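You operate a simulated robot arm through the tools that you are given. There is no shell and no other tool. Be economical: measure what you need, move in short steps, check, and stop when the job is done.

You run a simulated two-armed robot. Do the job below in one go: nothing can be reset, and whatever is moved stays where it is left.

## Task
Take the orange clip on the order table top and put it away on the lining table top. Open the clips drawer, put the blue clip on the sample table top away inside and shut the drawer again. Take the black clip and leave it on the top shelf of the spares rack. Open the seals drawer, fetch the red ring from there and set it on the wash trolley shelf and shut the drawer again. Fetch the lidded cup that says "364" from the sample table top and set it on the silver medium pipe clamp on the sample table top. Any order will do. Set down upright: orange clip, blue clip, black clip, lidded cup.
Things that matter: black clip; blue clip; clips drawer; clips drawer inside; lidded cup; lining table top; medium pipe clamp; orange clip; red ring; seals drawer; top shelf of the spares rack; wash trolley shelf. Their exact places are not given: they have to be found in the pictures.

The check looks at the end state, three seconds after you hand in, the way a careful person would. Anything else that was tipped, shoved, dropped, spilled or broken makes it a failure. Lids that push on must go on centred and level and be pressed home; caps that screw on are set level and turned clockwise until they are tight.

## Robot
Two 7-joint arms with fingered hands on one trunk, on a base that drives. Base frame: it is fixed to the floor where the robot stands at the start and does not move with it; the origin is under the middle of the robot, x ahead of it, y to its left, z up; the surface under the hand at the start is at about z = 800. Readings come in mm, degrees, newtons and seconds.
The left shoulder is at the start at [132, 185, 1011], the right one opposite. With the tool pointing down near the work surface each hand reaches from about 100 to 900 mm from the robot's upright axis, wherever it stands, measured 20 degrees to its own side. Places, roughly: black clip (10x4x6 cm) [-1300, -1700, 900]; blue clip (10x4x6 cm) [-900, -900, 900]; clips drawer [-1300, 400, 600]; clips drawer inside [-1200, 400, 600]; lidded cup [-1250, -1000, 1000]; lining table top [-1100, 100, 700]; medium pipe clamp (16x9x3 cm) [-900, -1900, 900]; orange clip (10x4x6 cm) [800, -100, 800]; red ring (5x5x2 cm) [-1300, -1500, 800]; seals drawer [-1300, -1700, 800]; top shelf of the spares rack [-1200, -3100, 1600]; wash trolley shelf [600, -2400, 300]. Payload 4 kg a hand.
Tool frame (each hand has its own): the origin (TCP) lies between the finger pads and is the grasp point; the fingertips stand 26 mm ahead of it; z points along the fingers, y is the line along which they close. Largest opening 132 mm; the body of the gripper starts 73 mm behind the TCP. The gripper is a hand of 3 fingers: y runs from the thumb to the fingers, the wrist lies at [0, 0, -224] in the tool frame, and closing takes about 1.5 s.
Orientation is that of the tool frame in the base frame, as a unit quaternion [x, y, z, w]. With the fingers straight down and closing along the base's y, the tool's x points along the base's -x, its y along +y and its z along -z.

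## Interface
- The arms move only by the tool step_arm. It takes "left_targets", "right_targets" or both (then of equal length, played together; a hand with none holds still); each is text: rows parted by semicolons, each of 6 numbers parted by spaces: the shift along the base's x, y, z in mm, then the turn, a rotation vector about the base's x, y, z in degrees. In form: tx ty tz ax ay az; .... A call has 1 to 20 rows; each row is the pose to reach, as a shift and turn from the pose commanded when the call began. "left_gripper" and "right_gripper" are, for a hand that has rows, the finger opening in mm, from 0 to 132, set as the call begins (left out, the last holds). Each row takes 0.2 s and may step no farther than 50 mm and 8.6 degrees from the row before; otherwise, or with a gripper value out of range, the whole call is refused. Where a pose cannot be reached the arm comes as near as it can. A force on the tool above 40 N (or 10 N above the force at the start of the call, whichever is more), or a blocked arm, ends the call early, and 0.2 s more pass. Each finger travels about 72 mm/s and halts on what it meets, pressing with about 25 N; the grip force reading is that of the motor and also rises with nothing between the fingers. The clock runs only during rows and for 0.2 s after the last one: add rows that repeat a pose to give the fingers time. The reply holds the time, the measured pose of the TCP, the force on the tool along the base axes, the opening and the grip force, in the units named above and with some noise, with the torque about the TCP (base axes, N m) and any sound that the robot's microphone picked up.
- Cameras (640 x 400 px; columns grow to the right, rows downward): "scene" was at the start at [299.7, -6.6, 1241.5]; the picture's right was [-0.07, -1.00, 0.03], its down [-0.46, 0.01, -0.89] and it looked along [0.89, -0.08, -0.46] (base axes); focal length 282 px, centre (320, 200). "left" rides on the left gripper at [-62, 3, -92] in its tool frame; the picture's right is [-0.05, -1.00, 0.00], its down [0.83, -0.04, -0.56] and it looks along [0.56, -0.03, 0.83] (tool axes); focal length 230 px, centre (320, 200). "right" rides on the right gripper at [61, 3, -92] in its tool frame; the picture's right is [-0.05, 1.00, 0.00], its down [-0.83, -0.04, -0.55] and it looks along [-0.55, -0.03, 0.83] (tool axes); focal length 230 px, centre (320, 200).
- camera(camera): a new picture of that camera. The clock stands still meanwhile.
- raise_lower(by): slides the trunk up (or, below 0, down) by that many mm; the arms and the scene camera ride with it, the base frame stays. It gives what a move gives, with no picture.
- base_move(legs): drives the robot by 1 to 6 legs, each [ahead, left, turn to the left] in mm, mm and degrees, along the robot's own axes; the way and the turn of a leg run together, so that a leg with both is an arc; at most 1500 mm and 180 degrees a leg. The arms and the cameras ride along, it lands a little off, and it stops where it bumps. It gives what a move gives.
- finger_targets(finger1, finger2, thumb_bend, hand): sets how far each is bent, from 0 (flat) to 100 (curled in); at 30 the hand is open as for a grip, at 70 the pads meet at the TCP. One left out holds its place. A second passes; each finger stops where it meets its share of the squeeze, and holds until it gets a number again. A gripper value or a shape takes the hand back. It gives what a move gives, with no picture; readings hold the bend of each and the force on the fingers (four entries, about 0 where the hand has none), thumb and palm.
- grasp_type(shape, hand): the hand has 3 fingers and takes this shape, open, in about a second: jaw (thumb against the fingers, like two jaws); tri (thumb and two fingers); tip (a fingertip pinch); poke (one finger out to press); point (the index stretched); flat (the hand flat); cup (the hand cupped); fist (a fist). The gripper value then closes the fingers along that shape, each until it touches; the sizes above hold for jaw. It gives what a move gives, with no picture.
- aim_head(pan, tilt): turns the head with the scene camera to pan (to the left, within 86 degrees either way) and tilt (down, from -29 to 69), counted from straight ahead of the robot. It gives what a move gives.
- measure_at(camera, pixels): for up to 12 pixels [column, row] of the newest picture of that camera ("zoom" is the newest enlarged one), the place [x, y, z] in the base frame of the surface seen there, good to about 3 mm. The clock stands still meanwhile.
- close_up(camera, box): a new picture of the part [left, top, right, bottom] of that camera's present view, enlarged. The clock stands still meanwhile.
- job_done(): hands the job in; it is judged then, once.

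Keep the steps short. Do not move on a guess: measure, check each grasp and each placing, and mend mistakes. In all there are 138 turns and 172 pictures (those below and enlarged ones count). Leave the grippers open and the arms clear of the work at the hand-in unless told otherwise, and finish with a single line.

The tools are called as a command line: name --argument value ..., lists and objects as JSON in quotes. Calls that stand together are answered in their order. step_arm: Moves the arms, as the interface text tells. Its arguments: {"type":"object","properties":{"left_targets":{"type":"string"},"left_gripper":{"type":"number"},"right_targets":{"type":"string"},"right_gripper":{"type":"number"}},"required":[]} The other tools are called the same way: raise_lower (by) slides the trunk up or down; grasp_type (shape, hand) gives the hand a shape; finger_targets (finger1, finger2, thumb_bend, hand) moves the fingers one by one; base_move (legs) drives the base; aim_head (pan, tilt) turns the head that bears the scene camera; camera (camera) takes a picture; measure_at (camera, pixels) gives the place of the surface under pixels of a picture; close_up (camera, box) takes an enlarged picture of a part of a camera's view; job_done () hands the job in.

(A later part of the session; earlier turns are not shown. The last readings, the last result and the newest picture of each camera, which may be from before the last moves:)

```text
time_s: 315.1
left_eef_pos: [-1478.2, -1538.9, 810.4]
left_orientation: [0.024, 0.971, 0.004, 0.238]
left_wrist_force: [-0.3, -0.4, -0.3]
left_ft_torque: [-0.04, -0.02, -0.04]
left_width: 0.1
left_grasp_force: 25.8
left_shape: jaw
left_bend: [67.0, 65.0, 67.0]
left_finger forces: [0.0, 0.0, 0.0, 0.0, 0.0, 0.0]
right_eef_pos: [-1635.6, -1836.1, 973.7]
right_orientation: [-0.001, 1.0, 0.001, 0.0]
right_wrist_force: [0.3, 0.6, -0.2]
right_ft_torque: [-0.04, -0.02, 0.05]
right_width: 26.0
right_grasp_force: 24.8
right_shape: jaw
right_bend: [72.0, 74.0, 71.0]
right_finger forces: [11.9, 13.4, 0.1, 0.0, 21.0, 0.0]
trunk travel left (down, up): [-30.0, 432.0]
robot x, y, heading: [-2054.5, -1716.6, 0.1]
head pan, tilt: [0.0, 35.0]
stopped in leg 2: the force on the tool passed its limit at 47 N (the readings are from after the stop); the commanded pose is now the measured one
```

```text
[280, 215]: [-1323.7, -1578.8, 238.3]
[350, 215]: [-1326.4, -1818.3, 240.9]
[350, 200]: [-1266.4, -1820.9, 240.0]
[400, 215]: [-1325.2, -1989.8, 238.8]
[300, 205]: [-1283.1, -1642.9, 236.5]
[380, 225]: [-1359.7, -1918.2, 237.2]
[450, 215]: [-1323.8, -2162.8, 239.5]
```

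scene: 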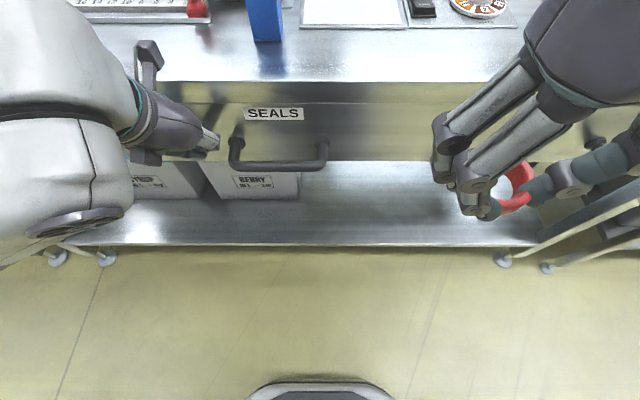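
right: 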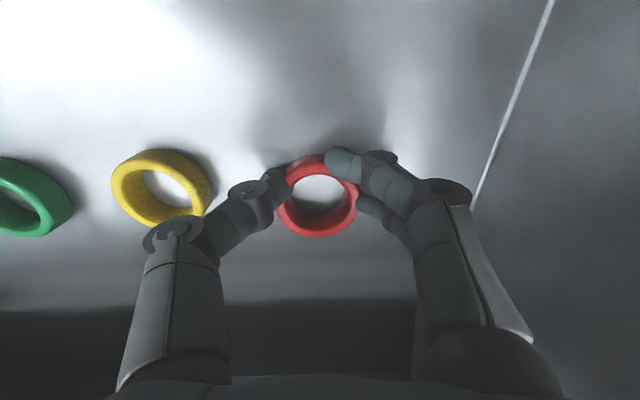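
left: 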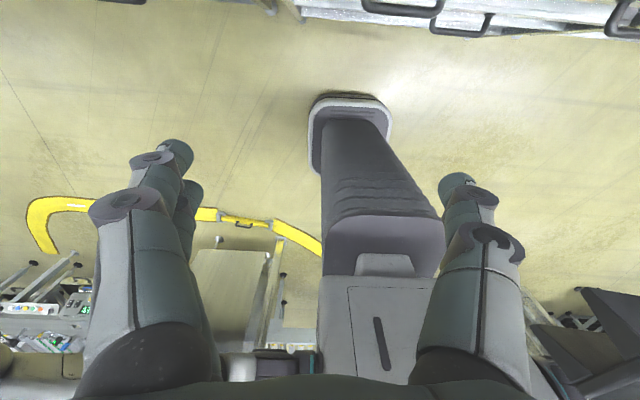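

The drawer looks shut. I'll verify its front against the neighbour, then back off, turn toward -y, stretch the arms forward (narrow), and drive down the far aisle to the gap, stopping short to check my position.

measure_at --camera "scene" --pixels '[[280, 95], [350, 120], [400, 130], [170, 100], [545, 150]]'

base_move --legs '[[-170, 0, 0], [0, 0, -90]]'

step_arm --left_targets "2 -18 36 0 0 0; 4 -36 72 0 0 0; 6 -54 108 0 0 0; 8 -72 144 0 0 0; 10 -90 180 0 0 0; 12 -108 216 0 0 0; 12 -124 250 0 0 0; 12 -124 250 0 0 0" --right_targets "-7 -40 12 0 0 0; -14 -80 24 0 0 0; -21 -120 36 0 0 0; -28 -160 48 0 0 0; -35 -200 60 0 0 0; -42 -240 72 0 0 0; -50 -281 86 0 0 0; -50 -281 86 0 0 0"

base_move --legs '[[1400, 0, 0], [1400, 0, 0], [480, -40, 0], [0, 0, 90], [0, -800, 0]]'

camera --camera "scene"

```text
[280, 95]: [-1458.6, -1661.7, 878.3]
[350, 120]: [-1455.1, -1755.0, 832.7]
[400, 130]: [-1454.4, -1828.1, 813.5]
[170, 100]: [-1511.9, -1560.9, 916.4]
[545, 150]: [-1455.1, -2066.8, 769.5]
```

```text
time_s: 320.4
left_eef_pos: [-2047.1, -2291.8, 812.8]
left_orientation: [0.705, 0.668, -0.167, 0.171]
left_wrist_force: [0.8, -0.1, -0.6]
left_ft_torque: [0.0, -0.01, 0.02]
left_width: 0.0
left_grasp_force: 24.8
left_shape: jaw
left_bend: [67.0, 65.0, 67.0]
left_finger forces: [0.1, 0.0, 0.1, 0.0, 0.1, 0.0]
right_eef_pos: [-2344.5, -2131.7, 973.2]
right_orientation: [0.707, 0.707, 0.0, 0.0]
right_wrist_force: [1.0, 0.7, -0.6]
right_ft_torque: [-0.03, -0.01, 0.03]
right_width: 26.0
right_grasp_force: 24.0
right_shape: jaw
right_bend: [72.0, 74.0, 71.0]
right_finger forces: [11.5, 13.1, 0.0, 0.0, 21.0, 0.1]
trunk travel left (down, up): [-30.0, 432.0]
robot x, y, heading: [-2225.1, -1713.4, -89.7]
head pan, tilt: [0.0, 35.0]
```

```text
time_s: 322.2
left_eef_pos: [-2036.8, -2414.2, 1059.4]
left_orientation: [0.704, 0.668, -0.167, 0.171]
left_wrist_force: [-0.1, 0.8, -0.7]
left_ft_torque: [-0.03, -0.01, 0.01]
left_width: 0.4
left_grasp_force: 25.0
left_shape: jaw
left_bend: [67.0, 65.0, 67.0]
left_finger forces: [0.0, 0.1, 0.0, 0.1, 0.1, 0.0]
right_eef_pos: [-2394.9, -2413.2, 1057.5]
right_orientation: [0.707, 0.707, 0.0, 0.0]
right_wrist_force: [-0.1, 0.1, -0.4]
right_ft_torque: [-0.01, -0.01, 0.0]
right_width: 25.9
right_grasp_force: 25.2
right_shape: jaw
right_bend: [72.0, 74.0, 71.0]
right_finger forces: [11.8, 13.3, 0.0, 0.0, 21.0, 0.0]
trunk travel left (down, up): [-30.0, 432.0]
robot x, y, heading: [-2224.4, -1716.1, -89.9]
head pan, tilt: [0.0, 35.0]
```

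```text
time_s: 346.1
left_eef_pos: [-1503.8, -5605.0, 1059.9]
left_orientation: [0.009, 0.971, 0.007, 0.24]
left_wrist_force: [0.7, 0.1, 0.2]
left_ft_torque: [-0.01, -0.02, 0.01]
left_width: 0.0
left_grasp_force: 25.5
left_shape: jaw
left_bend: [67.0, 65.0, 67.0]
left_finger forces: [0.0, 0.0, 0.0, 0.0, 0.0, 0.0]
right_eef_pos: [-1493.0, -5963.4, 1057.2]
right_orientation: [-0.018, 1.0, 0.001, 0.0]
right_wrist_force: [-1.2, 0.1, 0.3]
right_ft_torque: [0.03, 0.05, -0.01]
right_width: 25.9
right_grasp_force: 24.8
right_shape: jaw
right_bend: [72.0, 74.0, 71.0]
right_finger forces: [11.5, 13.2, 0.1, 0.0, 21.0, 0.1]
trunk travel left (down, up): [-30.0, 432.0]
robot x, y, heading: [-2200.1, -5816.0, 2.2]
head pan, tilt: [0.0, 35.0]
```

```text
41 pictures are left
```

scene: 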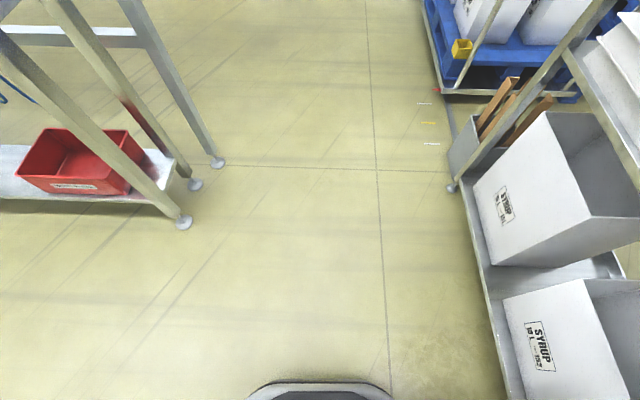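

The seals drawer is shut flush (front at -1455, same as its neighbour). I'm lined up with the gap at y≈-5816, so I'll drive through, draw the arms in, and strafe up the first aisle to the wash trolley.

base_move --legs '[[0, 0, -2.2], [1000, 0, 0], [900, 0, 0]]'

step_arm --left_targets "-40 0 0 0 0 0; -80 0 0 0 0 0; -120 0 0 0 0 0; -160 0 0 0 0 0; -200 0 0 0 0 0; -240 0 0 0 0 0; -270 0 0 0 0 0" --right_targets "-40 0 0 0 0 0; -80 0 0 0 0 0; -120 0 0 0 0 0; -160 0 0 0 0 0; -200 0 0 0 0 0; -240 0 0 0 0 0; -280 0 0 0 0 0"

base_move --legs '[[0, 1500, 0], [0, 1500, 0]]'

camera --camera "scene"

```text
time_s: 355.9
left_eef_pos: [384.3, -5625.2, 1058.0]
left_orientation: [0.026, 0.971, 0.003, 0.239]
left_wrist_force: [-0.3, 0.1, -0.1]
left_ft_torque: [0.0, 0.01, -0.03]
left_width: 0.0
left_grasp_force: 24.9
left_shape: jaw
left_bend: [67.0, 65.0, 67.0]
left_finger forces: [0.0, 0.0, 0.0, 0.0, 0.0, 0.0]
right_eef_pos: [382.9, -5984.7, 1056.9]
right_orientation: [0.001, 1.0, 0.0, 0.0]
right_wrist_force: [-0.3, -0.5, 0.4]
right_ft_torque: [0.01, -0.03, -0.01]
right_width: 25.8
right_grasp_force: 24.6
right_shape: jaw
right_bend: [72.0, 74.0, 71.0]
right_finger forces: [11.6, 13.2, 0.0, 0.1, 21.0, 0.1]
trunk travel left (down, up): [-30.0, 432.0]
robot x, y, heading: [-314.6, -5815.0, 0.0]
head pan, tilt: [0.0, 35.0]
```

```text
time_s: 357.5
left_eef_pos: [114.3, -5625.9, 1060.1]
left_orientation: [0.027, 0.971, 0.002, 0.239]
left_wrist_force: [-0.1, 0.0, -1.0]
left_ft_torque: [-0.01, -0.02, 0.02]
left_width: 0.0
left_grasp_force: 25.4
left_shape: jaw
left_bend: [67.0, 65.0, 67.0]
left_finger forces: [0.0, 0.1, 0.0, 0.1, 0.1, 0.1]
right_eef_pos: [100.9, -5987.9, 1058.0]
right_orientation: [0.002, 1.0, 0.002, 0.0]
right_wrist_force: [-0.7, 0.7, -0.9]
right_ft_torque: [0.02, -0.03, -0.01]
right_width: 25.8
right_grasp_force: 24.8
right_shape: jaw
right_bend: [72.0, 74.0, 71.0]
right_finger forces: [11.8, 13.3, 0.0, 0.1, 20.9, 0.0]
trunk travel left (down, up): [-30.0, 432.0]
robot x, y, heading: [-315.1, -5814.7, -0.1]
head pan, tilt: [0.0, 35.0]
```

```text
time_s: 372.0
left_eef_pos: [178.1, -2630.5, 1060.4]
left_orientation: [0.046, 0.97, -0.001, 0.239]
left_wrist_force: [-0.2, 0.6, -0.5]
left_ft_torque: [0.02, 0.02, -0.02]
left_width: 0.0
left_grasp_force: 24.7
left_shape: jaw
left_bend: [67.0, 65.0, 67.0]
left_finger forces: [0.1, 0.0, 0.1, 0.1, 0.1, 0.1]
right_eef_pos: [151.8, -2992.4, 1057.8]
right_orientation: [0.022, 1.0, 0.001, -0.001]
right_wrist_force: [0.3, -0.3, -0.7]
right_ft_torque: [-0.03, 0.02, 0.01]
right_width: 26.0
right_grasp_force: 25.2
right_shape: jaw
right_bend: [72.0, 74.0, 71.0]
right_finger forces: [11.8, 13.3, 0.0, 0.0, 20.8, 0.0]
trunk travel left (down, up): [-30.0, 432.0]
robot x, y, heading: [-258.9, -2803.7, -2.5]
head pan, tilt: [0.0, 35.0]
```

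```text
40 pictures are left
```

scene: 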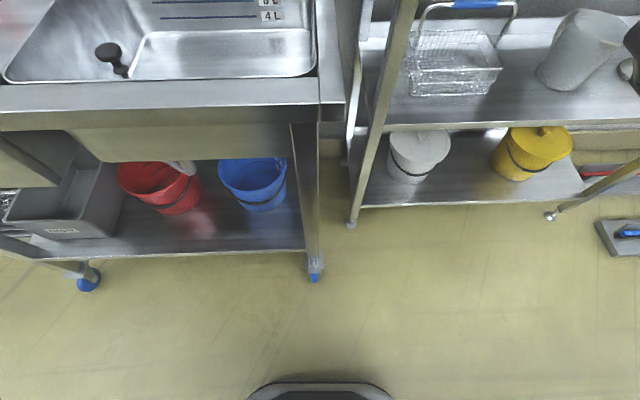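

The wash trolley's lower shelf shows, with a tub, a red and a blue bucket. I'll measure the free strip in front of the buckets.

measure_at --camera "scene" --pixels '[[220, 225], [220, 250], [280, 225], [280, 248], [150, 235], [255, 212], [180, 215], [200, 105], [200, 85], [305, 200], [310, 280], [230, 190]]'

```text
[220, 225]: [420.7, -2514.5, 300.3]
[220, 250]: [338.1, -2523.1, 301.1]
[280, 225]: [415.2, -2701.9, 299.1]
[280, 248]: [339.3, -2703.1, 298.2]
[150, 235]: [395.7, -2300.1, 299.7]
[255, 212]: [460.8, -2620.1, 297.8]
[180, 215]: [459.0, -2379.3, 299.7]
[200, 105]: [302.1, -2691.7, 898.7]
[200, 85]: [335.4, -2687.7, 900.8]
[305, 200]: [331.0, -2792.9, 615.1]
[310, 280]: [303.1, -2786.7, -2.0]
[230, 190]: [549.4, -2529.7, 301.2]
```

Shelf at z 300, front edge x≈335, free strip x 340–455, and a deeper free spot around (415,-2515) between the buckets. The top's edge is at x 302, so the hand must go in under it: I'll tilt the fingers 40 degrees forward, lower the hand here in the open, then strafe and drive in.

base_move --legs '[[-120, 0, 2.5]]'

raise_lower --by -30

step_arm --right_targets "10 2 -43 0 -2.5 0; 20 3 -86 0 -5 0; 30 5 -129 0 -7.5 0; 40 6 -172 0 -10 0; 50 8 -215 0 -12.5 0; 60 9 -258 0 -15 0; 70 11 -301 0 -17.5 0; 80 12 -344 0 -20 0; 90 14 -387 0 -22.5 0; 100 15 -430 0 -25 0; 110 17 -473 0 -27.5 0; 120 18 -516 0 -30 0; 130 20 -559 0 -32.5 0; 140 21 -602 0 -35 0; 150 23 -640 0 -37.5 0; 165 24 -675 0 -40 0; 165 24 -675 0 -40 0"

camera --camera "scene"

```text
time_s: 373.2
left_eef_pos: [49.8, -2610.8, 1059.0]
left_orientation: [0.026, 0.971, 0.003, 0.24]
left_wrist_force: [-1.4, 0.1, 0.7]
left_ft_torque: [-0.01, -0.01, 0.01]
left_width: 0.1
left_grasp_force: 24.9
left_shape: jaw
left_bend: [67.0, 65.0, 67.0]
left_finger forces: [0.1, 0.1, 0.0, 0.0, 0.0, 0.0]
right_eef_pos: [38.4, -2971.6, 1057.0]
right_orientation: [0.001, 1.0, 0.001, 0.0]
right_wrist_force: [0.0, 0.5, -0.3]
right_ft_torque: [0.0, -0.03, -0.01]
right_width: 26.0
right_grasp_force: 25.0
right_shape: jaw
right_bend: [72.0, 74.0, 71.0]
right_finger forces: [11.8, 13.3, 0.0, 0.0, 21.0, 0.0]
trunk travel left (down, up): [-30.0, 432.0]
robot x, y, heading: [-383.1, -2800.0, 0.1]
head pan, tilt: [0.0, 35.0]
```

```text
time_s: 374.0
left_eef_pos: [67.6, -2610.4, 1010.9]
left_orientation: [0.029, 0.976, 0.001, 0.217]
left_wrist_force: [-0.6, 0.5, 0.7]
left_ft_torque: [-0.05, -0.01, -0.02]
left_width: 0.0
left_grasp_force: 24.8
left_shape: jaw
left_bend: [67.0, 65.0, 67.0]
left_finger forces: [0.0, 0.1, 0.1, 0.1, 0.0, 0.0]
right_eef_pos: [36.3, -2971.4, 1030.5]
right_orientation: [0.001, 1.0, 0.001, 0.002]
right_wrist_force: [-0.5, -0.1, 1.4]
right_ft_torque: [0.04, -0.02, 0.01]
right_width: 26.0
right_grasp_force: 24.2
right_shape: jaw
right_bend: [72.0, 74.0, 71.0]
right_finger forces: [11.8, 13.3, 0.1, 0.0, 20.9, 0.0]
trunk travel left (down, up): [0.0, 462.0]
robot x, y, heading: [-376.6, -2798.0, 0.2]
head pan, tilt: [0.0, 35.0]
```

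```text
time_s: 377.6
left_eef_pos: [68.9, -2610.9, 1009.1]
left_orientation: [0.028, 0.976, 0.002, 0.215]
left_wrist_force: [-0.5, -1.1, 0.1]
left_ft_torque: [0.01, 0.02, -0.01]
left_width: 0.2
left_grasp_force: 24.9
left_shape: jaw
left_bend: [67.0, 65.0, 67.0]
left_finger forces: [0.0, 0.1, 0.0, 0.1, 0.1, 0.0]
right_eef_pos: [203.3, -2949.1, 352.3]
right_orientation: [0.0, 0.94, 0.0, 0.342]
right_wrist_force: [-1.3, 0.0, 0.6]
right_ft_torque: [-0.01, -0.01, 0.01]
right_width: 25.2
right_grasp_force: 24.9
right_shape: jaw
right_bend: [72.0, 74.0, 71.0]
right_finger forces: [10.3, 13.5, 0.0, 0.0, 20.8, 0.0]
right hand out of reach, approached as far as the arm can: row 4, 5, 6, 7, 8, 9, 10, 11
trunk travel left (down, up): [0.0, 462.0]
robot x, y, heading: [-381.8, -2795.4, 0.3]
head pan, tilt: [0.0, 35.0]
```

```text
39 pictures are left
```

scene: 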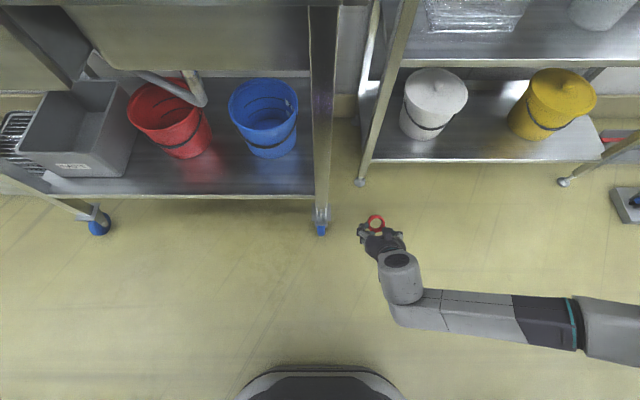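

The hand is low at (203,-2949,352) with the ring clear. I'll strafe left 475 mm, then drive in 172 mm, and look.

base_move --legs '[[0, 470, 0]]'

base_move --legs '[[168, 0, 0]]'

camera --camera "scene"

camera --camera "right"

```text
time_s: 380.4
left_eef_pos: [72.5, -2145.8, 1007.1]
left_orientation: [0.033, 0.976, 0.0, 0.215]
left_wrist_force: [-0.2, 0.7, 0.3]
left_ft_torque: [-0.01, -0.01, -0.03]
left_width: 0.0
left_grasp_force: 25.2
left_shape: jaw
left_bend: [67.0, 65.0, 67.0]
left_finger forces: [0.1, 0.0, 0.0, 0.0, 0.0, 0.0]
right_eef_pos: [203.3, -2488.1, 352.2]
right_orientation: [0.004, 0.94, -0.001, 0.342]
right_wrist_force: [-0.8, 0.0, 0.0]
right_ft_torque: [0.02, -0.04, 0.0]
right_width: 25.3
right_grasp_force: 25.3
right_shape: jaw
right_bend: [72.0, 74.0, 71.0]
right_finger forces: [10.3, 13.4, 0.0, 0.0, 20.8, 0.0]
trunk travel left (down, up): [0.0, 462.0]
robot x, y, heading: [-379.1, -2331.3, -0.0]
head pan, tilt: [0.0, 35.0]
```

```text
time_s: 381.9
left_eef_pos: [245.6, -2148.0, 1007.8]
left_orientation: [0.031, 0.976, 0.002, 0.215]
left_wrist_force: [-0.3, 0.0, -0.1]
left_ft_torque: [-0.01, 0.02, 0.0]
left_width: 0.0
left_grasp_force: 24.9
left_shape: jaw
left_bend: [67.0, 65.0, 67.0]
left_finger forces: [0.0, 0.0, 0.0, 0.0, 0.0, 0.1]
right_eef_pos: [376.0, -2488.0, 350.3]
right_orientation: [0.003, 0.94, 0.0, 0.341]
right_wrist_force: [0.2, -0.4, 0.2]
right_ft_torque: [0.0, -0.01, -0.01]
right_width: 25.8
right_grasp_force: 24.7
right_shape: jaw
right_bend: [72.0, 74.0, 71.0]
right_finger forces: [10.3, 13.5, 0.0, 0.0, 20.8, 0.0]
trunk travel left (down, up): [0.0, 462.0]
robot x, y, heading: [-207.8, -2332.6, 0.1]
head pan, tilt: [0.0, 35.0]
```

```text
38 pictures are left
```

scene: 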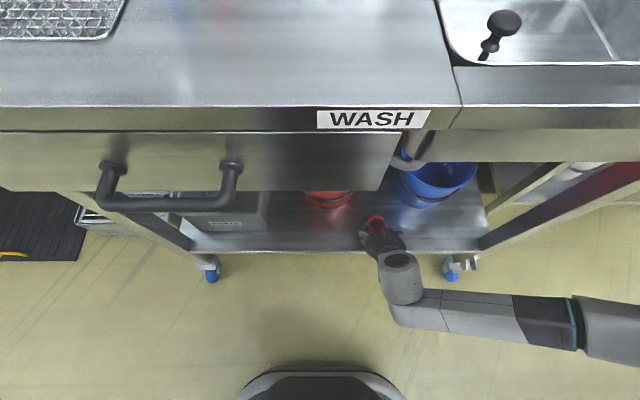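

```text
37 pictures are left
```

right: 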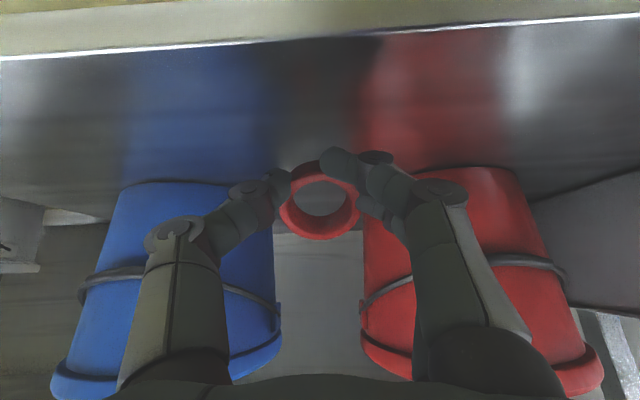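

The ring is over the shelf between the buckets. I'll lower it to touch, open the fingers, withdraw along the tool axis, drive back and check.

step_arm --right_targets "0 0 -5 0 0 0; 0 0 -9 0 0 0; 0 0 -12 0 0 0; 0 0 -12 0 0 0"

step_arm --right_targets "0 0 0 0 0 0; 0 0 0 0 0 0; 0 0 0 0 0 0; 0 0 0 0 0 0; 0 0 0 0 0 0; -12 0 14 0 0 0; -30 0 36 0 0 0; -50 0 55 0 0 0; -50 0 55 0 0 0" --right_gripper 80

base_move --legs '[[-165, 0, 0]]'

camera --camera "scene"

close_up --camera "scene" --box '[240, 140, 500, 300]'

```text
time_s: 382.9
left_eef_pos: [244.4, -2147.2, 1008.6]
left_orientation: [0.031, 0.976, 0.002, 0.215]
left_wrist_force: [-0.1, -0.1, 0.2]
left_ft_torque: [-0.04, 0.0, 0.0]
left_width: 0.0
left_grasp_force: 24.8
left_shape: jaw
left_bend: [67.0, 65.0, 67.0]
left_finger forces: [0.1, 0.0, 0.1, 0.0, 0.0, 0.0]
right_eef_pos: [375.5, -2487.2, 339.2]
right_orientation: [0.002, 0.94, 0.001, 0.342]
right_wrist_force: [0.4, 0.1, 0.8]
right_ft_torque: [-0.04, -0.01, -0.01]
right_width: 25.4
right_grasp_force: 25.2
right_shape: jaw
right_bend: [72.0, 74.0, 71.0]
right_finger forces: [10.1, 13.4, 0.1, 0.0, 20.8, 0.0]
trunk travel left (down, up): [0.0, 462.0]
robot x, y, heading: [-211.0, -2334.7, -0.0]
head pan, tilt: [0.0, 35.0]
```

```text
time_s: 384.9
left_eef_pos: [244.0, -2146.5, 1007.2]
left_orientation: [0.031, 0.976, 0.002, 0.214]
left_wrist_force: [-0.4, 0.2, 0.0]
left_ft_torque: [0.0, 0.03, 0.01]
left_width: 0.0
left_grasp_force: 24.8
left_shape: jaw
left_bend: [67.0, 65.0, 67.0]
left_finger forces: [0.0, 0.1, 0.1, 0.0, 0.0, 0.0]
right_eef_pos: [327.1, -2488.7, 393.2]
right_orientation: [0.002, 0.939, -0.001, 0.343]
right_wrist_force: [0.8, 0.6, -0.3]
right_ft_torque: [-0.02, 0.0, 0.03]
right_width: 79.7
right_grasp_force: 0.1
right_shape: jaw
right_bend: [71.0, 71.0, 71.0]
right_finger forces: [0.0, 0.1, 0.0, 0.0, 0.1, 0.0]
trunk travel left (down, up): [0.0, 462.0]
robot x, y, heading: [-206.2, -2331.2, -0.3]
head pan, tilt: [0.0, 35.0]
```

```text
time_s: 386.3
left_eef_pos: [76.5, -2147.1, 1009.1]
left_orientation: [0.031, 0.976, 0.001, 0.216]
left_wrist_force: [-0.4, 0.6, 0.0]
left_ft_torque: [-0.01, -0.05, 0.04]
left_width: 0.1
left_grasp_force: 25.2
left_shape: jaw
left_bend: [67.0, 65.0, 67.0]
left_finger forces: [0.1, 0.1, 0.1, 0.1, 0.0, 0.0]
right_eef_pos: [159.2, -2485.5, 393.6]
right_orientation: [0.004, 0.94, -0.001, 0.342]
right_wrist_force: [-0.7, 0.1, -0.4]
right_ft_torque: [-0.01, 0.0, 0.02]
right_width: 79.5
right_grasp_force: 0.1
right_shape: jaw
right_bend: [71.0, 71.0, 71.0]
right_finger forces: [0.0, 0.1, 0.0, 0.1, 0.1, 0.0]
trunk travel left (down, up): [0.0, 462.0]
robot x, y, heading: [-373.3, -2336.4, 0.0]
head pan, tilt: [0.0, 35.0]
```

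```text
36 pictures are left
```

scene: 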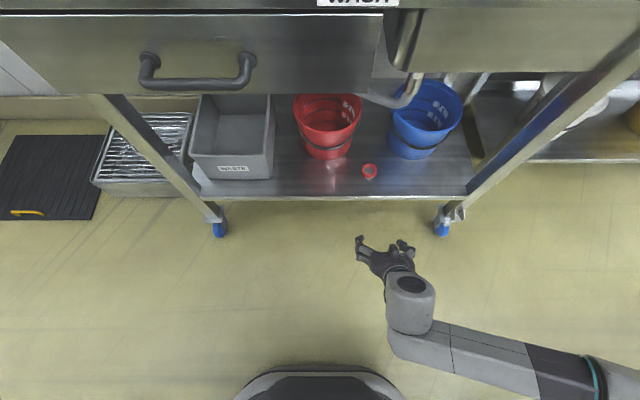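

```text
2.46 times, centred on (370, 220) of scene
```

zoom: 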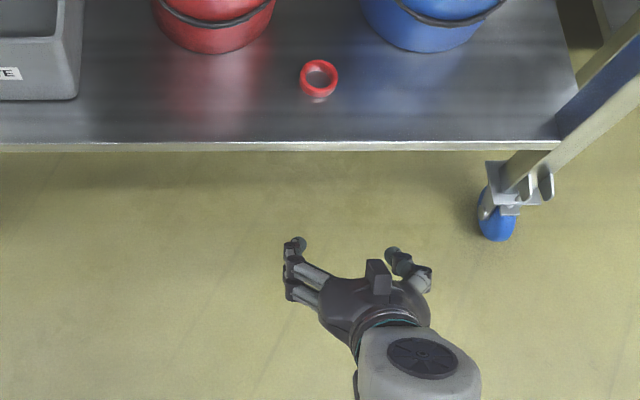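

The red ring lies flat on the wash trolley shelf. Next the blue clip: I'll raise and level the right hand, lift the trunk, strafe to y≈-1075, turn to face the sample table, and look.

step_arm --right_targets "0 0 43 0 2.7 0; -5 0 86 0 5.4 0; -10 0 129 0 8.1 0; -15 0 172 0 10.8 0; -20 0 215 0 13.5 0; -25 0 258 0 16.2 0; -30 0 301 0 18.9 0; -35 0 344 0 21.6 0; -40 0 387 0 24.3 0; -50 0 430 0 27 0; -60 0 473 0 29.7 0; -70 0 516 0 32.4 0; -80 0 559 0 35.1 0; -90 0 602 0 37.8 0; -100 0 630 0 40 0; -100 0 630 0 40 0" --right_gripper 85

raise_lower --by 150

base_move --legs '[[0, 1260, 0], [140, 0, 0], [0, 0, 180]]'

camera --camera "scene"

```text
time_s: 388.0
left_eef_pos: [78.5, -2147.4, 1007.7]
left_orientation: [0.032, 0.976, 0.001, 0.215]
left_wrist_force: [1.1, -0.8, -0.4]
left_ft_torque: [0.01, 0.0, 0.01]
left_width: 0.1
left_grasp_force: 24.9
left_shape: jaw
left_bend: [67.0, 65.0, 67.0]
left_finger forces: [0.1, 0.0, 0.1, 0.0, 0.0, 0.0]
right_eef_pos: [127.1, -2565.1, 639.1]
right_orientation: [-0.054, 0.961, -0.178, 0.203]
right_wrist_force: [-0.1, 0.4, -0.2]
right_ft_torque: [0.01, -0.02, 0.0]
right_width: 84.8
right_grasp_force: 0.0
right_shape: jaw
right_bend: [70.0, 70.0, 68.0]
right_finger forces: [0.1, 0.0, 0.1, 0.1, 0.0, 0.1]
right hand out of reach, approached as far as the arm can: row 7, 8
trunk travel left (down, up): [0.0, 462.0]
robot x, y, heading: [-377.1, -2330.6, -0.3]
head pan, tilt: [0.0, 35.0]
stopped in row 8 (right hand): the arm was blocked; the commanded pose is now the measured one
```

```text
time_s: 389.8
left_eef_pos: [77.8, -2147.0, 1157.3]
left_orientation: [0.031, 0.976, 0.001, 0.215]
left_wrist_force: [0.3, 0.1, 0.4]
left_ft_torque: [-0.02, -0.03, 0.05]
left_width: 0.0
left_grasp_force: 24.4
left_shape: jaw
left_bend: [67.0, 65.0, 67.0]
left_finger forces: [0.0, 0.1, 0.1, 0.0, 0.0, 0.0]
right_eef_pos: [126.2, -2562.7, 787.4]
right_orientation: [-0.055, 0.962, -0.176, 0.2]
right_wrist_force: [-0.2, -0.6, -0.5]
right_ft_torque: [0.03, -0.01, 0.02]
right_width: 84.7
right_grasp_force: 0.0
right_shape: jaw
right_bend: [70.0, 70.0, 68.0]
right_finger forces: [0.0, 0.0, 0.0, 0.1, 0.0, 0.1]
trunk travel left (down, up): [-150.0, 312.0]
robot x, y, heading: [-377.4, -2334.7, -0.2]
head pan, tilt: [0.0, 35.0]
```

```text
time_s: 404.0
left_eef_pos: [-696.0, -1280.5, 1158.9]
left_orientation: [0.976, -0.021, -0.216, 0.003]
left_wrist_force: [0.7, 0.8, -0.4]
left_ft_torque: [0.02, 0.0, 0.01]
left_width: 0.2
left_grasp_force: 24.8
left_shape: jaw
left_bend: [67.0, 65.0, 67.0]
left_finger forces: [0.0, 0.0, 0.0, 0.0, 0.0, 0.0]
right_eef_pos: [-750.3, -862.6, 787.8]
right_orientation: [0.962, 0.062, -0.199, -0.177]
right_wrist_force: [14.7, 3.9, 2.3]
right_ft_torque: [-0.29, 1.09, 0.46]
right_width: 85.0
right_grasp_force: 0.0
right_shape: jaw
right_bend: [70.0, 70.0, 68.0]
right_finger forces: [0.1, 0.1, 0.0, 0.0, 0.0, 13.9]
trunk travel left (down, up): [-150.0, 312.0]
robot x, y, heading: [-254.0, -1085.2, -179.0]
head pan, tilt: [0.0, 35.0]
stopped in leg 3: the robot was blocked; the commanded pose is now the measured one
```

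```text
34 pictures are left
```

scene: 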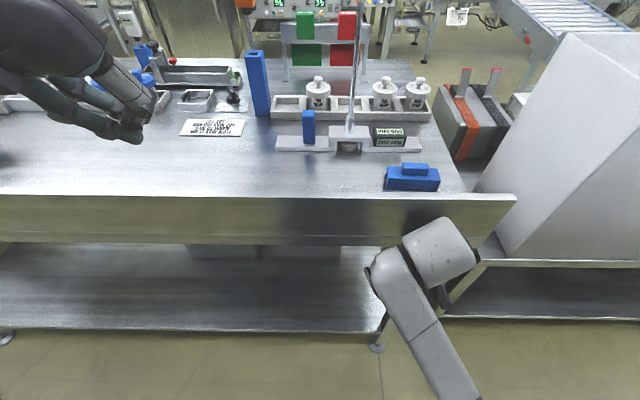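

The right arm had not risen fully and touched the table's back edge while turning; nothing moved on the table, and the blue clip is at (412,178). I'll back off, raise the trunk, level and turn the hand for a grip across the clip's width, then come forward again.

base_move --legs '[[-150, 0, 0]]'

raise_lower --by 180

step_arm --right_targets "-6 0 14 0.1 -3 7; -12 0 28 0.2 -6.1 14.1; -18 0 42 0.3 -9.1 21.1; -24 0 56 0.4 -12.1 28.1; -30 0 70 0.45 -15.2 35.1; -36 0 84 0.5 -18.2 42.2; -42 0 98 0.6 -21.3 49.2; -48 0 112 0.7 -24.3 56.2; -54 0 126 0.8 -27.3 63.2; -60 0 140 0.9 -30.4 70.3; -66 0 154 1 -33.4 77.3; -66 0 160 1 -33.4 77.3" --right_gripper 85

camera --camera "scene"

measure_at --camera "scene" --pixels '[[405, 175], [430, 175]]'

```text
time_s: 405.4
left_eef_pos: [-548.6, -1277.4, 1158.2]
left_orientation: [0.976, -0.021, -0.216, 0.003]
left_wrist_force: [-0.3, 0.2, 0.3]
left_ft_torque: [0.04, -0.01, 0.01]
left_width: 0.0
left_grasp_force: 24.9
left_shape: jaw
left_bend: [67.0, 65.0, 67.0]
left_finger forces: [0.0, 0.0, 0.0, 0.1, 0.0, 0.0]
right_eef_pos: [-604.3, -860.8, 787.9]
right_orientation: [0.962, 0.062, -0.2, -0.177]
right_wrist_force: [-0.6, 0.8, 0.4]
right_ft_torque: [-0.01, 0.0, -0.01]
right_width: 84.9
right_grasp_force: 0.1
right_shape: jaw
right_bend: [70.0, 70.0, 68.0]
right_finger forces: [0.0, 0.0, 0.0, 0.0, 0.1, 0.1]
trunk travel left (down, up): [-150.0, 312.0]
robot x, y, heading: [-100.8, -1084.4, -179.0]
head pan, tilt: [0.0, 35.0]
```

```text
time_s: 407.4
left_eef_pos: [-548.0, -1277.9, 1337.5]
left_orientation: [0.976, -0.022, -0.215, 0.002]
left_wrist_force: [-0.3, 0.8, -0.3]
left_ft_torque: [0.04, 0.01, 0.03]
left_width: 0.0
left_grasp_force: 25.1
left_shape: jaw
left_bend: [67.0, 65.0, 67.0]
left_finger forces: [0.0, 0.1, 0.0, 0.0, 0.0, 0.0]
right_eef_pos: [-603.4, -860.2, 967.6]
right_orientation: [0.962, 0.062, -0.199, -0.177]
right_wrist_force: [1.2, -0.1, 0.2]
right_ft_torque: [0.0, 0.01, -0.02]
right_width: 85.0
right_grasp_force: 0.0
right_shape: jaw
right_bend: [70.0, 70.0, 68.0]
right_finger forces: [0.1, 0.0, 0.0, 0.0, 0.0, 0.1]
trunk travel left (down, up): [-330.0, 132.0]
robot x, y, heading: [-105.4, -1079.8, -178.7]
head pan, tilt: [0.0, 35.0]
```

```text
time_s: 410.0
left_eef_pos: [-547.8, -1277.0, 1339.0]
left_orientation: [0.977, -0.021, -0.214, 0.003]
left_wrist_force: [0.1, -0.6, -0.2]
left_ft_torque: [0.0, -0.04, 0.01]
left_width: 0.0
left_grasp_force: 25.3
left_shape: jaw
left_bend: [67.0, 65.0, 67.0]
left_finger forces: [0.0, 0.0, 0.1, 0.1, 0.0, 0.1]
right_eef_pos: [-670.6, -860.5, 1128.1]
right_orientation: [0.727, 0.687, -0.001, 0.002]
right_wrist_force: [-0.3, 0.2, -0.6]
right_ft_torque: [0.0, 0.02, 0.02]
right_width: 85.1
right_grasp_force: 0.0
right_shape: jaw
right_bend: [70.0, 70.0, 68.0]
right_finger forces: [0.0, 0.0, 0.0, 0.0, 0.0, 0.0]
trunk travel left (down, up): [-330.0, 132.0]
robot x, y, heading: [-103.9, -1079.6, -179.3]
head pan, tilt: [0.0, 35.0]
```

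```text
33 pictures are left
```

scene: 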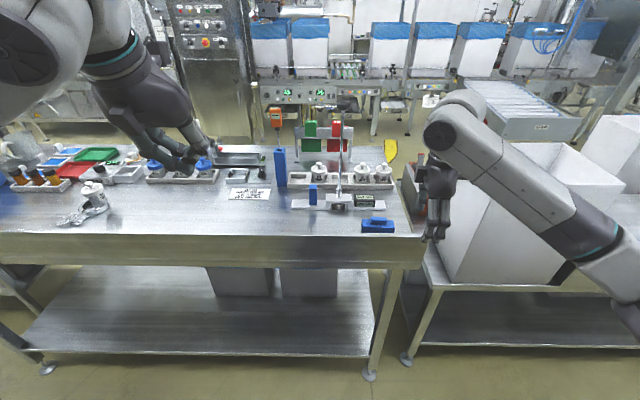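

```text
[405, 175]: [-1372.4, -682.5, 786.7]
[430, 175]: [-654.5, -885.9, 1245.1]
```

The hand is level and turned right. I'll drive forward 140 mm, bring it above the clip at z≈1030, and check with the hand camera.

base_move --legs '[[140, 0, -0.7]]'

step_arm --right_targets "-15 -15 -25 0 0 0; -32 -30 -55 0 0 0; -50 -46 -85 0 0 0; -55 -46 -95 0 0 0; -55 -46 -95 0 0 0"

camera --camera "right"

```text
time_s: 411.3
left_eef_pos: [-692.1, -1274.8, 1340.2]
left_orientation: [0.976, -0.026, -0.216, 0.001]
left_wrist_force: [0.0, -0.6, -0.4]
left_ft_torque: [-0.03, -0.03, 0.0]
left_width: 0.0
left_grasp_force: 25.3
left_shape: jaw
left_bend: [67.0, 65.0, 67.0]
left_finger forces: [0.1, 0.0, 0.0, 0.0, 0.0, 0.1]
right_eef_pos: [-808.6, -855.7, 1129.9]
right_orientation: [0.73, 0.683, -0.001, 0.0]
right_wrist_force: [0.4, 0.2, 0.0]
right_ft_torque: [0.0, 0.03, -0.01]
right_width: 84.7
right_grasp_force: 0.1
right_shape: jaw
right_bend: [70.0, 70.0, 68.0]
right_finger forces: [0.0, 0.0, 0.1, 0.1, 0.0, 0.0]
trunk travel left (down, up): [-330.0, 132.0]
robot x, y, heading: [-245.0, -1081.3, -179.6]
head pan, tilt: [0.0, 35.0]
```

```text
time_s: 412.5
left_eef_pos: [-694.3, -1275.6, 1339.9]
left_orientation: [0.976, -0.026, -0.215, 0.002]
left_wrist_force: [-0.3, -0.2, 0.2]
left_ft_torque: [0.0, 0.02, -0.03]
left_width: 0.3
left_grasp_force: 24.4
left_shape: jaw
left_bend: [67.0, 65.0, 67.0]
left_finger forces: [0.0, 0.1, 0.0, 0.0, 0.0, 0.0]
right_eef_pos: [-865.5, -902.7, 1032.4]
right_orientation: [0.73, 0.683, -0.002, 0.001]
right_wrist_force: [0.0, 0.0, 0.1]
right_ft_torque: [-0.03, 0.02, -0.02]
right_width: 85.0
right_grasp_force: 0.1
right_shape: jaw
right_bend: [70.0, 70.0, 68.0]
right_finger forces: [0.0, 0.0, 0.1, 0.0, 0.1, 0.0]
trunk travel left (down, up): [-330.0, 132.0]
robot x, y, heading: [-243.7, -1082.8, -179.5]
head pan, tilt: [0.0, 35.0]
```

```text
32 pictures are left
```

right: 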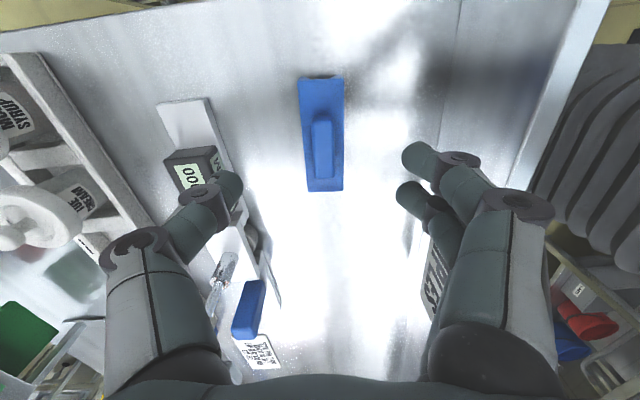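

The clip is centred between the fingers in x. I'll shift 6 mm in y, lower to z≈933, close, and lift.

measure_at --camera "right" --pixels '[[302, 85], [341, 83], [309, 185], [341, 185]]'

step_arm --right_targets "-2 -6 -35 0 0 0; -2 -6 -70 0 0 0; -2 -6 -90 0 0 0; -2 -6 -99 0 0 0; -2 -6 -99 0 0 0"

step_arm --right_targets "0 0 0 0 0 0; 0 0 0 0 0 0; 0 0 0 0 0 0; 0 0 0 0 0 0; 0 0 0 0 0 0; 0 0 0 0 0 0" --right_gripper 18

step_arm --right_targets "0 0 30 0 0 0; 0 0 70 0 0 0; 0 0 110 0 0 0; 0 0 150 0 0 0; 0 0 190 0 0 0; 20 0 220 0 0 0"

camera --camera "right"

```text
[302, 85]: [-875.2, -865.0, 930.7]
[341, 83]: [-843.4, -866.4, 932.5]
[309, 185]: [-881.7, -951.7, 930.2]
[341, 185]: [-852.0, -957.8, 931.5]
```

```text
time_s: 413.7
left_eef_pos: [-694.7, -1275.0, 1339.3]
left_orientation: [0.976, -0.026, -0.216, 0.002]
left_wrist_force: [-0.8, 0.2, 0.1]
left_ft_torque: [-0.02, -0.01, 0.06]
left_width: 0.0
left_grasp_force: 24.7
left_shape: jaw
left_bend: [67.0, 65.0, 67.0]
left_finger forces: [0.0, 0.0, 0.0, 0.0, 0.0, 0.0]
right_eef_pos: [-868.7, -908.7, 935.0]
right_orientation: [0.73, 0.683, 0.0, 0.001]
right_wrist_force: [-0.5, -1.1, 0.4]
right_ft_torque: [0.0, 0.01, 0.02]
right_width: 84.8
right_grasp_force: 0.1
right_shape: jaw
right_bend: [70.0, 70.0, 68.0]
right_finger forces: [0.1, 0.0, 0.0, 0.0, 0.1, 0.1]
trunk travel left (down, up): [-330.0, 132.0]
robot x, y, heading: [-247.0, -1080.7, -179.7]
head pan, tilt: [0.0, 35.0]
```

```text
time_s: 415.1
left_eef_pos: [-693.8, -1276.1, 1339.1]
left_orientation: [0.976, -0.026, -0.216, 0.001]
left_wrist_force: [0.4, -0.5, 0.8]
left_ft_torque: [0.0, -0.01, 0.0]
left_width: 0.0
left_grasp_force: 24.8
left_shape: jaw
left_bend: [67.0, 65.0, 67.0]
left_finger forces: [0.0, 0.0, 0.0, 0.0, 0.0, 0.0]
right_eef_pos: [-868.3, -908.6, 934.8]
right_orientation: [0.73, 0.683, 0.0, 0.001]
right_wrist_force: [-0.1, -0.1, 0.3]
right_ft_torque: [-0.02, 0.0, -0.01]
right_width: 30.1
right_grasp_force: 25.4
right_shape: jaw
right_bend: [73.0, 73.0, 70.0]
right_finger forces: [11.3, 11.3, 0.0, 0.0, 22.6, 0.0]
trunk travel left (down, up): [-330.0, 132.0]
robot x, y, heading: [-243.6, -1083.5, -179.5]
head pan, tilt: [0.0, 35.0]
```

```text
time_s: 416.5
left_eef_pos: [-692.2, -1273.3, 1340.3]
left_orientation: [0.976, -0.025, -0.216, 0.003]
left_wrist_force: [0.9, 0.0, -0.1]
left_ft_torque: [-0.02, 0.03, -0.01]
left_width: 0.0
left_grasp_force: 24.6
left_shape: jaw
left_bend: [67.0, 65.0, 67.0]
left_finger forces: [0.0, 0.0, 0.0, 0.1, 0.0, 0.0]
right_eef_pos: [-849.9, -907.6, 1155.9]
right_orientation: [0.731, 0.683, -0.001, 0.001]
right_wrist_force: [0.5, -0.1, -0.4]
right_ft_torque: [0.01, -0.01, 0.0]
right_width: 29.9
right_grasp_force: 25.0
right_shape: jaw
right_bend: [73.0, 73.0, 70.0]
right_finger forces: [11.3, 11.3, 0.0, 0.0, 22.6, 0.0]
trunk travel left (down, up): [-330.0, 132.0]
robot x, y, heading: [-245.4, -1084.2, -179.5]
head pan, tilt: [0.0, 35.0]
```

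```text
31 pictures are left
```

right: 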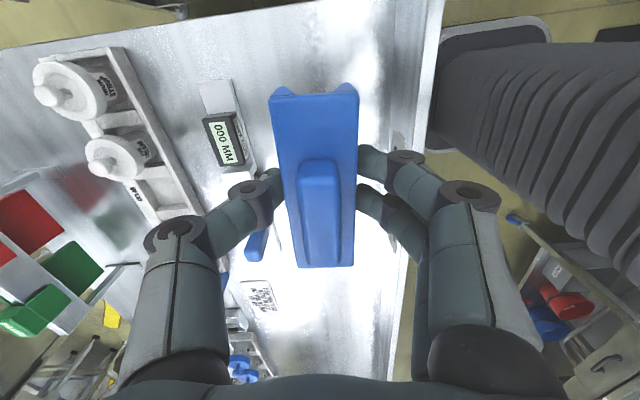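

The blue clip is held (30 mm). I'll draw in, strafe back down the aisle to y≈-5815 facing -x, lower the trunk a little, and stretch the arms for the gap.

base_move --legs '[[-40, 0, -0.5]]'

step_arm --right_targets "40 0 0 0 0 0; 80 0 0 0 0 0; 120 0 0 0 0 0; 160 0 0 0 0 0; 185 0 0 0 0 0"

base_move --legs '[[0, 1500, 0], [0, 1500, 0], [0, 1500, 0], [0, 230, 0]]'

raise_lower --by -130

step_arm --left_targets "-40 0 -10 0 0 0; -80 0 -20 0 0 0; -120 0 -30 0 0 0; -160 0 -40 0 0 0; -200 0 -50 0 0 0; -230 0 -60 0 0 0; -230 0 -60 0 0 0" --right_targets "-40 0 0 0 0 0; -80 0 0 0 0 0; -120 0 0 0 0 0; -160 0 0 0 0 0; -200 0 0 0 0 0; -240 0 0 0 0 0; -270 0 0 0 0 0"

camera --camera "scene"

```text
time_s: 417.4
left_eef_pos: [-664.8, -1270.6, 1335.5]
left_orientation: [0.977, -0.03, -0.211, 0.001]
left_wrist_force: [-0.4, 0.3, -0.1]
left_ft_torque: [0.01, -0.05, -0.01]
left_width: 0.0
left_grasp_force: 24.9
left_shape: jaw
left_bend: [67.0, 65.0, 67.0]
left_finger forces: [0.0, 0.0, 0.0, 0.0, 0.0, 0.0]
right_eef_pos: [-817.6, -903.5, 1149.3]
right_orientation: [0.733, 0.68, 0.002, 0.004]
right_wrist_force: [-0.3, 0.0, -1.3]
right_ft_torque: [0.03, -0.05, -0.02]
right_width: 30.0
right_grasp_force: 24.6
right_shape: jaw
right_bend: [73.0, 73.0, 70.0]
right_finger forces: [11.3, 11.3, 0.0, 0.0, 22.6, 0.0]
trunk travel left (down, up): [-330.0, 132.0]
robot x, y, heading: [-207.0, -1084.0, 179.8]
head pan, tilt: [0.0, 35.0]
```

```text
time_s: 418.6
left_eef_pos: [-657.6, -1270.9, 1338.1]
left_orientation: [0.976, -0.03, -0.215, 0.001]
left_wrist_force: [1.0, 0.1, 0.2]
left_ft_torque: [0.02, 0.0, -0.02]
left_width: 0.0
left_grasp_force: 25.6
left_shape: jaw
left_bend: [67.0, 65.0, 67.0]
left_finger forces: [0.0, 0.0, 0.0, 0.1, 0.0, 0.0]
right_eef_pos: [-624.6, -903.3, 1152.8]
right_orientation: [0.733, 0.68, 0.0, 0.0]
right_wrist_force: [1.3, 0.5, -0.6]
right_ft_torque: [0.01, 0.02, -0.02]
right_width: 29.8
right_grasp_force: 24.4
right_shape: jaw
right_bend: [73.0, 73.0, 70.0]
right_finger forces: [11.3, 11.3, 0.1, 0.1, 22.6, 0.0]
trunk travel left (down, up): [-330.0, 132.0]
robot x, y, heading: [-207.8, -1082.0, 179.6]
head pan, tilt: [0.0, 35.0]
```

```text
time_s: 441.5
left_eef_pos: [-963.0, -5954.1, 1339.2]
left_orientation: [0.974, -0.075, -0.214, -0.008]
left_wrist_force: [0.6, 0.0, -0.3]
left_ft_torque: [0.02, 0.02, -0.03]
left_width: 0.3
left_grasp_force: 24.5
left_shape: jaw
left_bend: [67.0, 65.0, 67.0]
left_finger forces: [0.1, 0.0, 0.0, 0.0, 0.1, 0.1]
right_eef_pos: [-898.1, -5592.3, 1153.0]
right_orientation: [0.764, 0.645, 0.0, 0.002]
right_wrist_force: [0.2, -0.3, -0.8]
right_ft_torque: [0.0, 0.01, -0.03]
right_width: 30.1
right_grasp_force: 24.9
right_shape: jaw
right_bend: [73.0, 73.0, 70.0]
right_finger forces: [11.3, 11.2, 0.0, 0.0, 22.6, 0.0]
trunk travel left (down, up): [-330.0, 132.0]
robot x, y, heading: [-497.2, -5814.1, 174.8]
head pan, tilt: [0.0, 35.0]
```

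```text
time_s: 443.1
left_eef_pos: [-963.3, -5955.0, 1208.6]
left_orientation: [0.973, -0.076, -0.216, -0.01]
left_wrist_force: [-0.9, 0.3, -0.5]
left_ft_torque: [-0.01, 0.05, 0.03]
left_width: 0.0
left_grasp_force: 24.4
left_shape: jaw
left_bend: [67.0, 65.0, 67.0]
left_finger forces: [0.0, 0.0, 0.0, 0.1, 0.0, 0.0]
right_eef_pos: [-897.4, -5593.5, 1022.9]
right_orientation: [0.764, 0.645, -0.001, 0.001]
right_wrist_force: [0.0, -0.3, 0.0]
right_ft_torque: [0.02, -0.01, 0.04]
right_width: 30.0
right_grasp_force: 24.6
right_shape: jaw
right_bend: [73.0, 73.0, 70.0]
right_finger forces: [11.4, 11.4, 0.1, 0.0, 22.6, 0.1]
trunk travel left (down, up): [-200.0, 262.0]
robot x, y, heading: [-496.4, -5812.0, 174.8]
head pan, tilt: [0.0, 35.0]
```

```text
time_s: 444.7
left_eef_pos: [-1195.3, -5956.2, 1149.4]
left_orientation: [0.974, -0.074, -0.214, -0.009]
left_wrist_force: [-0.2, 0.0, 0.2]
left_ft_torque: [0.02, 0.01, 0.03]
left_width: 0.0
left_grasp_force: 24.9
left_shape: jaw
left_bend: [67.0, 65.0, 67.0]
left_finger forces: [0.1, 0.0, 0.0, 0.0, 0.1, 0.1]
right_eef_pos: [-1168.0, -5595.2, 1023.8]
right_orientation: [0.763, 0.646, -0.001, 0.002]
right_wrist_force: [-0.7, -0.1, -0.4]
right_ft_torque: [-0.02, 0.03, -0.01]
right_width: 29.9
right_grasp_force: 25.1
right_shape: jaw
right_bend: [73.0, 73.0, 70.0]
right_finger forces: [11.3, 11.3, 0.0, 0.0, 22.5, 0.0]
trunk travel left (down, up): [-200.0, 262.0]
robot x, y, heading: [-496.2, -5810.0, 174.6]
head pan, tilt: [0.0, 35.0]
```

```text
30 pictures are left
```

scene: 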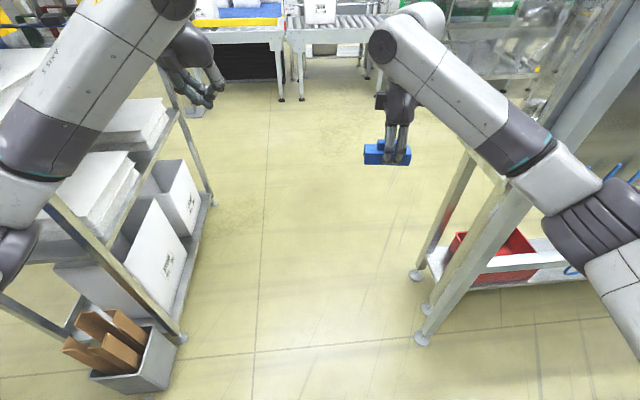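

I'm in front of the gap at y -5810. I'll straighten the heading, drive through, turn to +y and go up the far aisle.

base_move --legs '[[0, 0, 5.4], [800, 0, 0], [770, 0, 0], [0, 0, -90], [1500, 0, 0], [1500, 0, 0]]'

camera --camera "scene"

```text
time_s: 471.4
left_eef_pos: [-2245.5, -2077.1, 1150.2]
left_orientation: [-0.663, 0.718, 0.151, 0.152]
left_wrist_force: [-0.8, -0.5, 0.7]
left_ft_torque: [0.02, -0.01, -0.02]
left_width: 0.0
left_grasp_force: 25.0
left_shape: jaw
left_bend: [67.0, 65.0, 67.0]
left_finger forces: [0.0, 0.1, 0.0, 0.1, 0.0, 0.0]
right_eef_pos: [-1883.1, -2076.6, 1023.7]
right_orientation: [0.999, -0.047, -0.001, 0.001]
right_wrist_force: [-0.4, -0.4, -0.6]
right_ft_torque: [0.02, 0.01, 0.01]
right_width: 29.5
right_grasp_force: 25.1
right_shape: jaw
right_bend: [73.0, 73.0, 70.0]
right_finger forces: [11.2, 11.1, 0.0, 0.1, 22.0, 0.0]
trunk travel left (down, up): [-200.0, 262.0]
robot x, y, heading: [-2045.3, -2765.8, 88.5]
head pan, tilt: [0.0, 35.0]
```

```text
29 pictures are left
```

scene: 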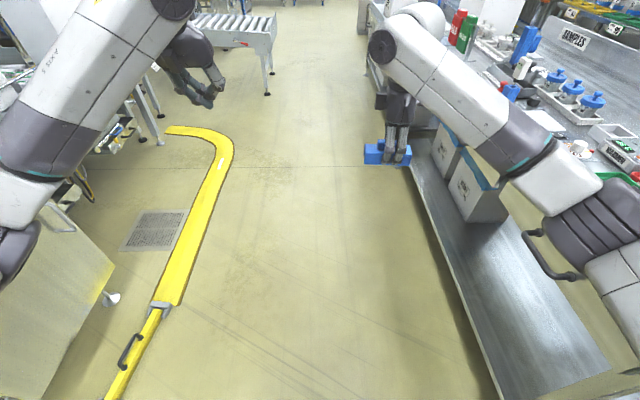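

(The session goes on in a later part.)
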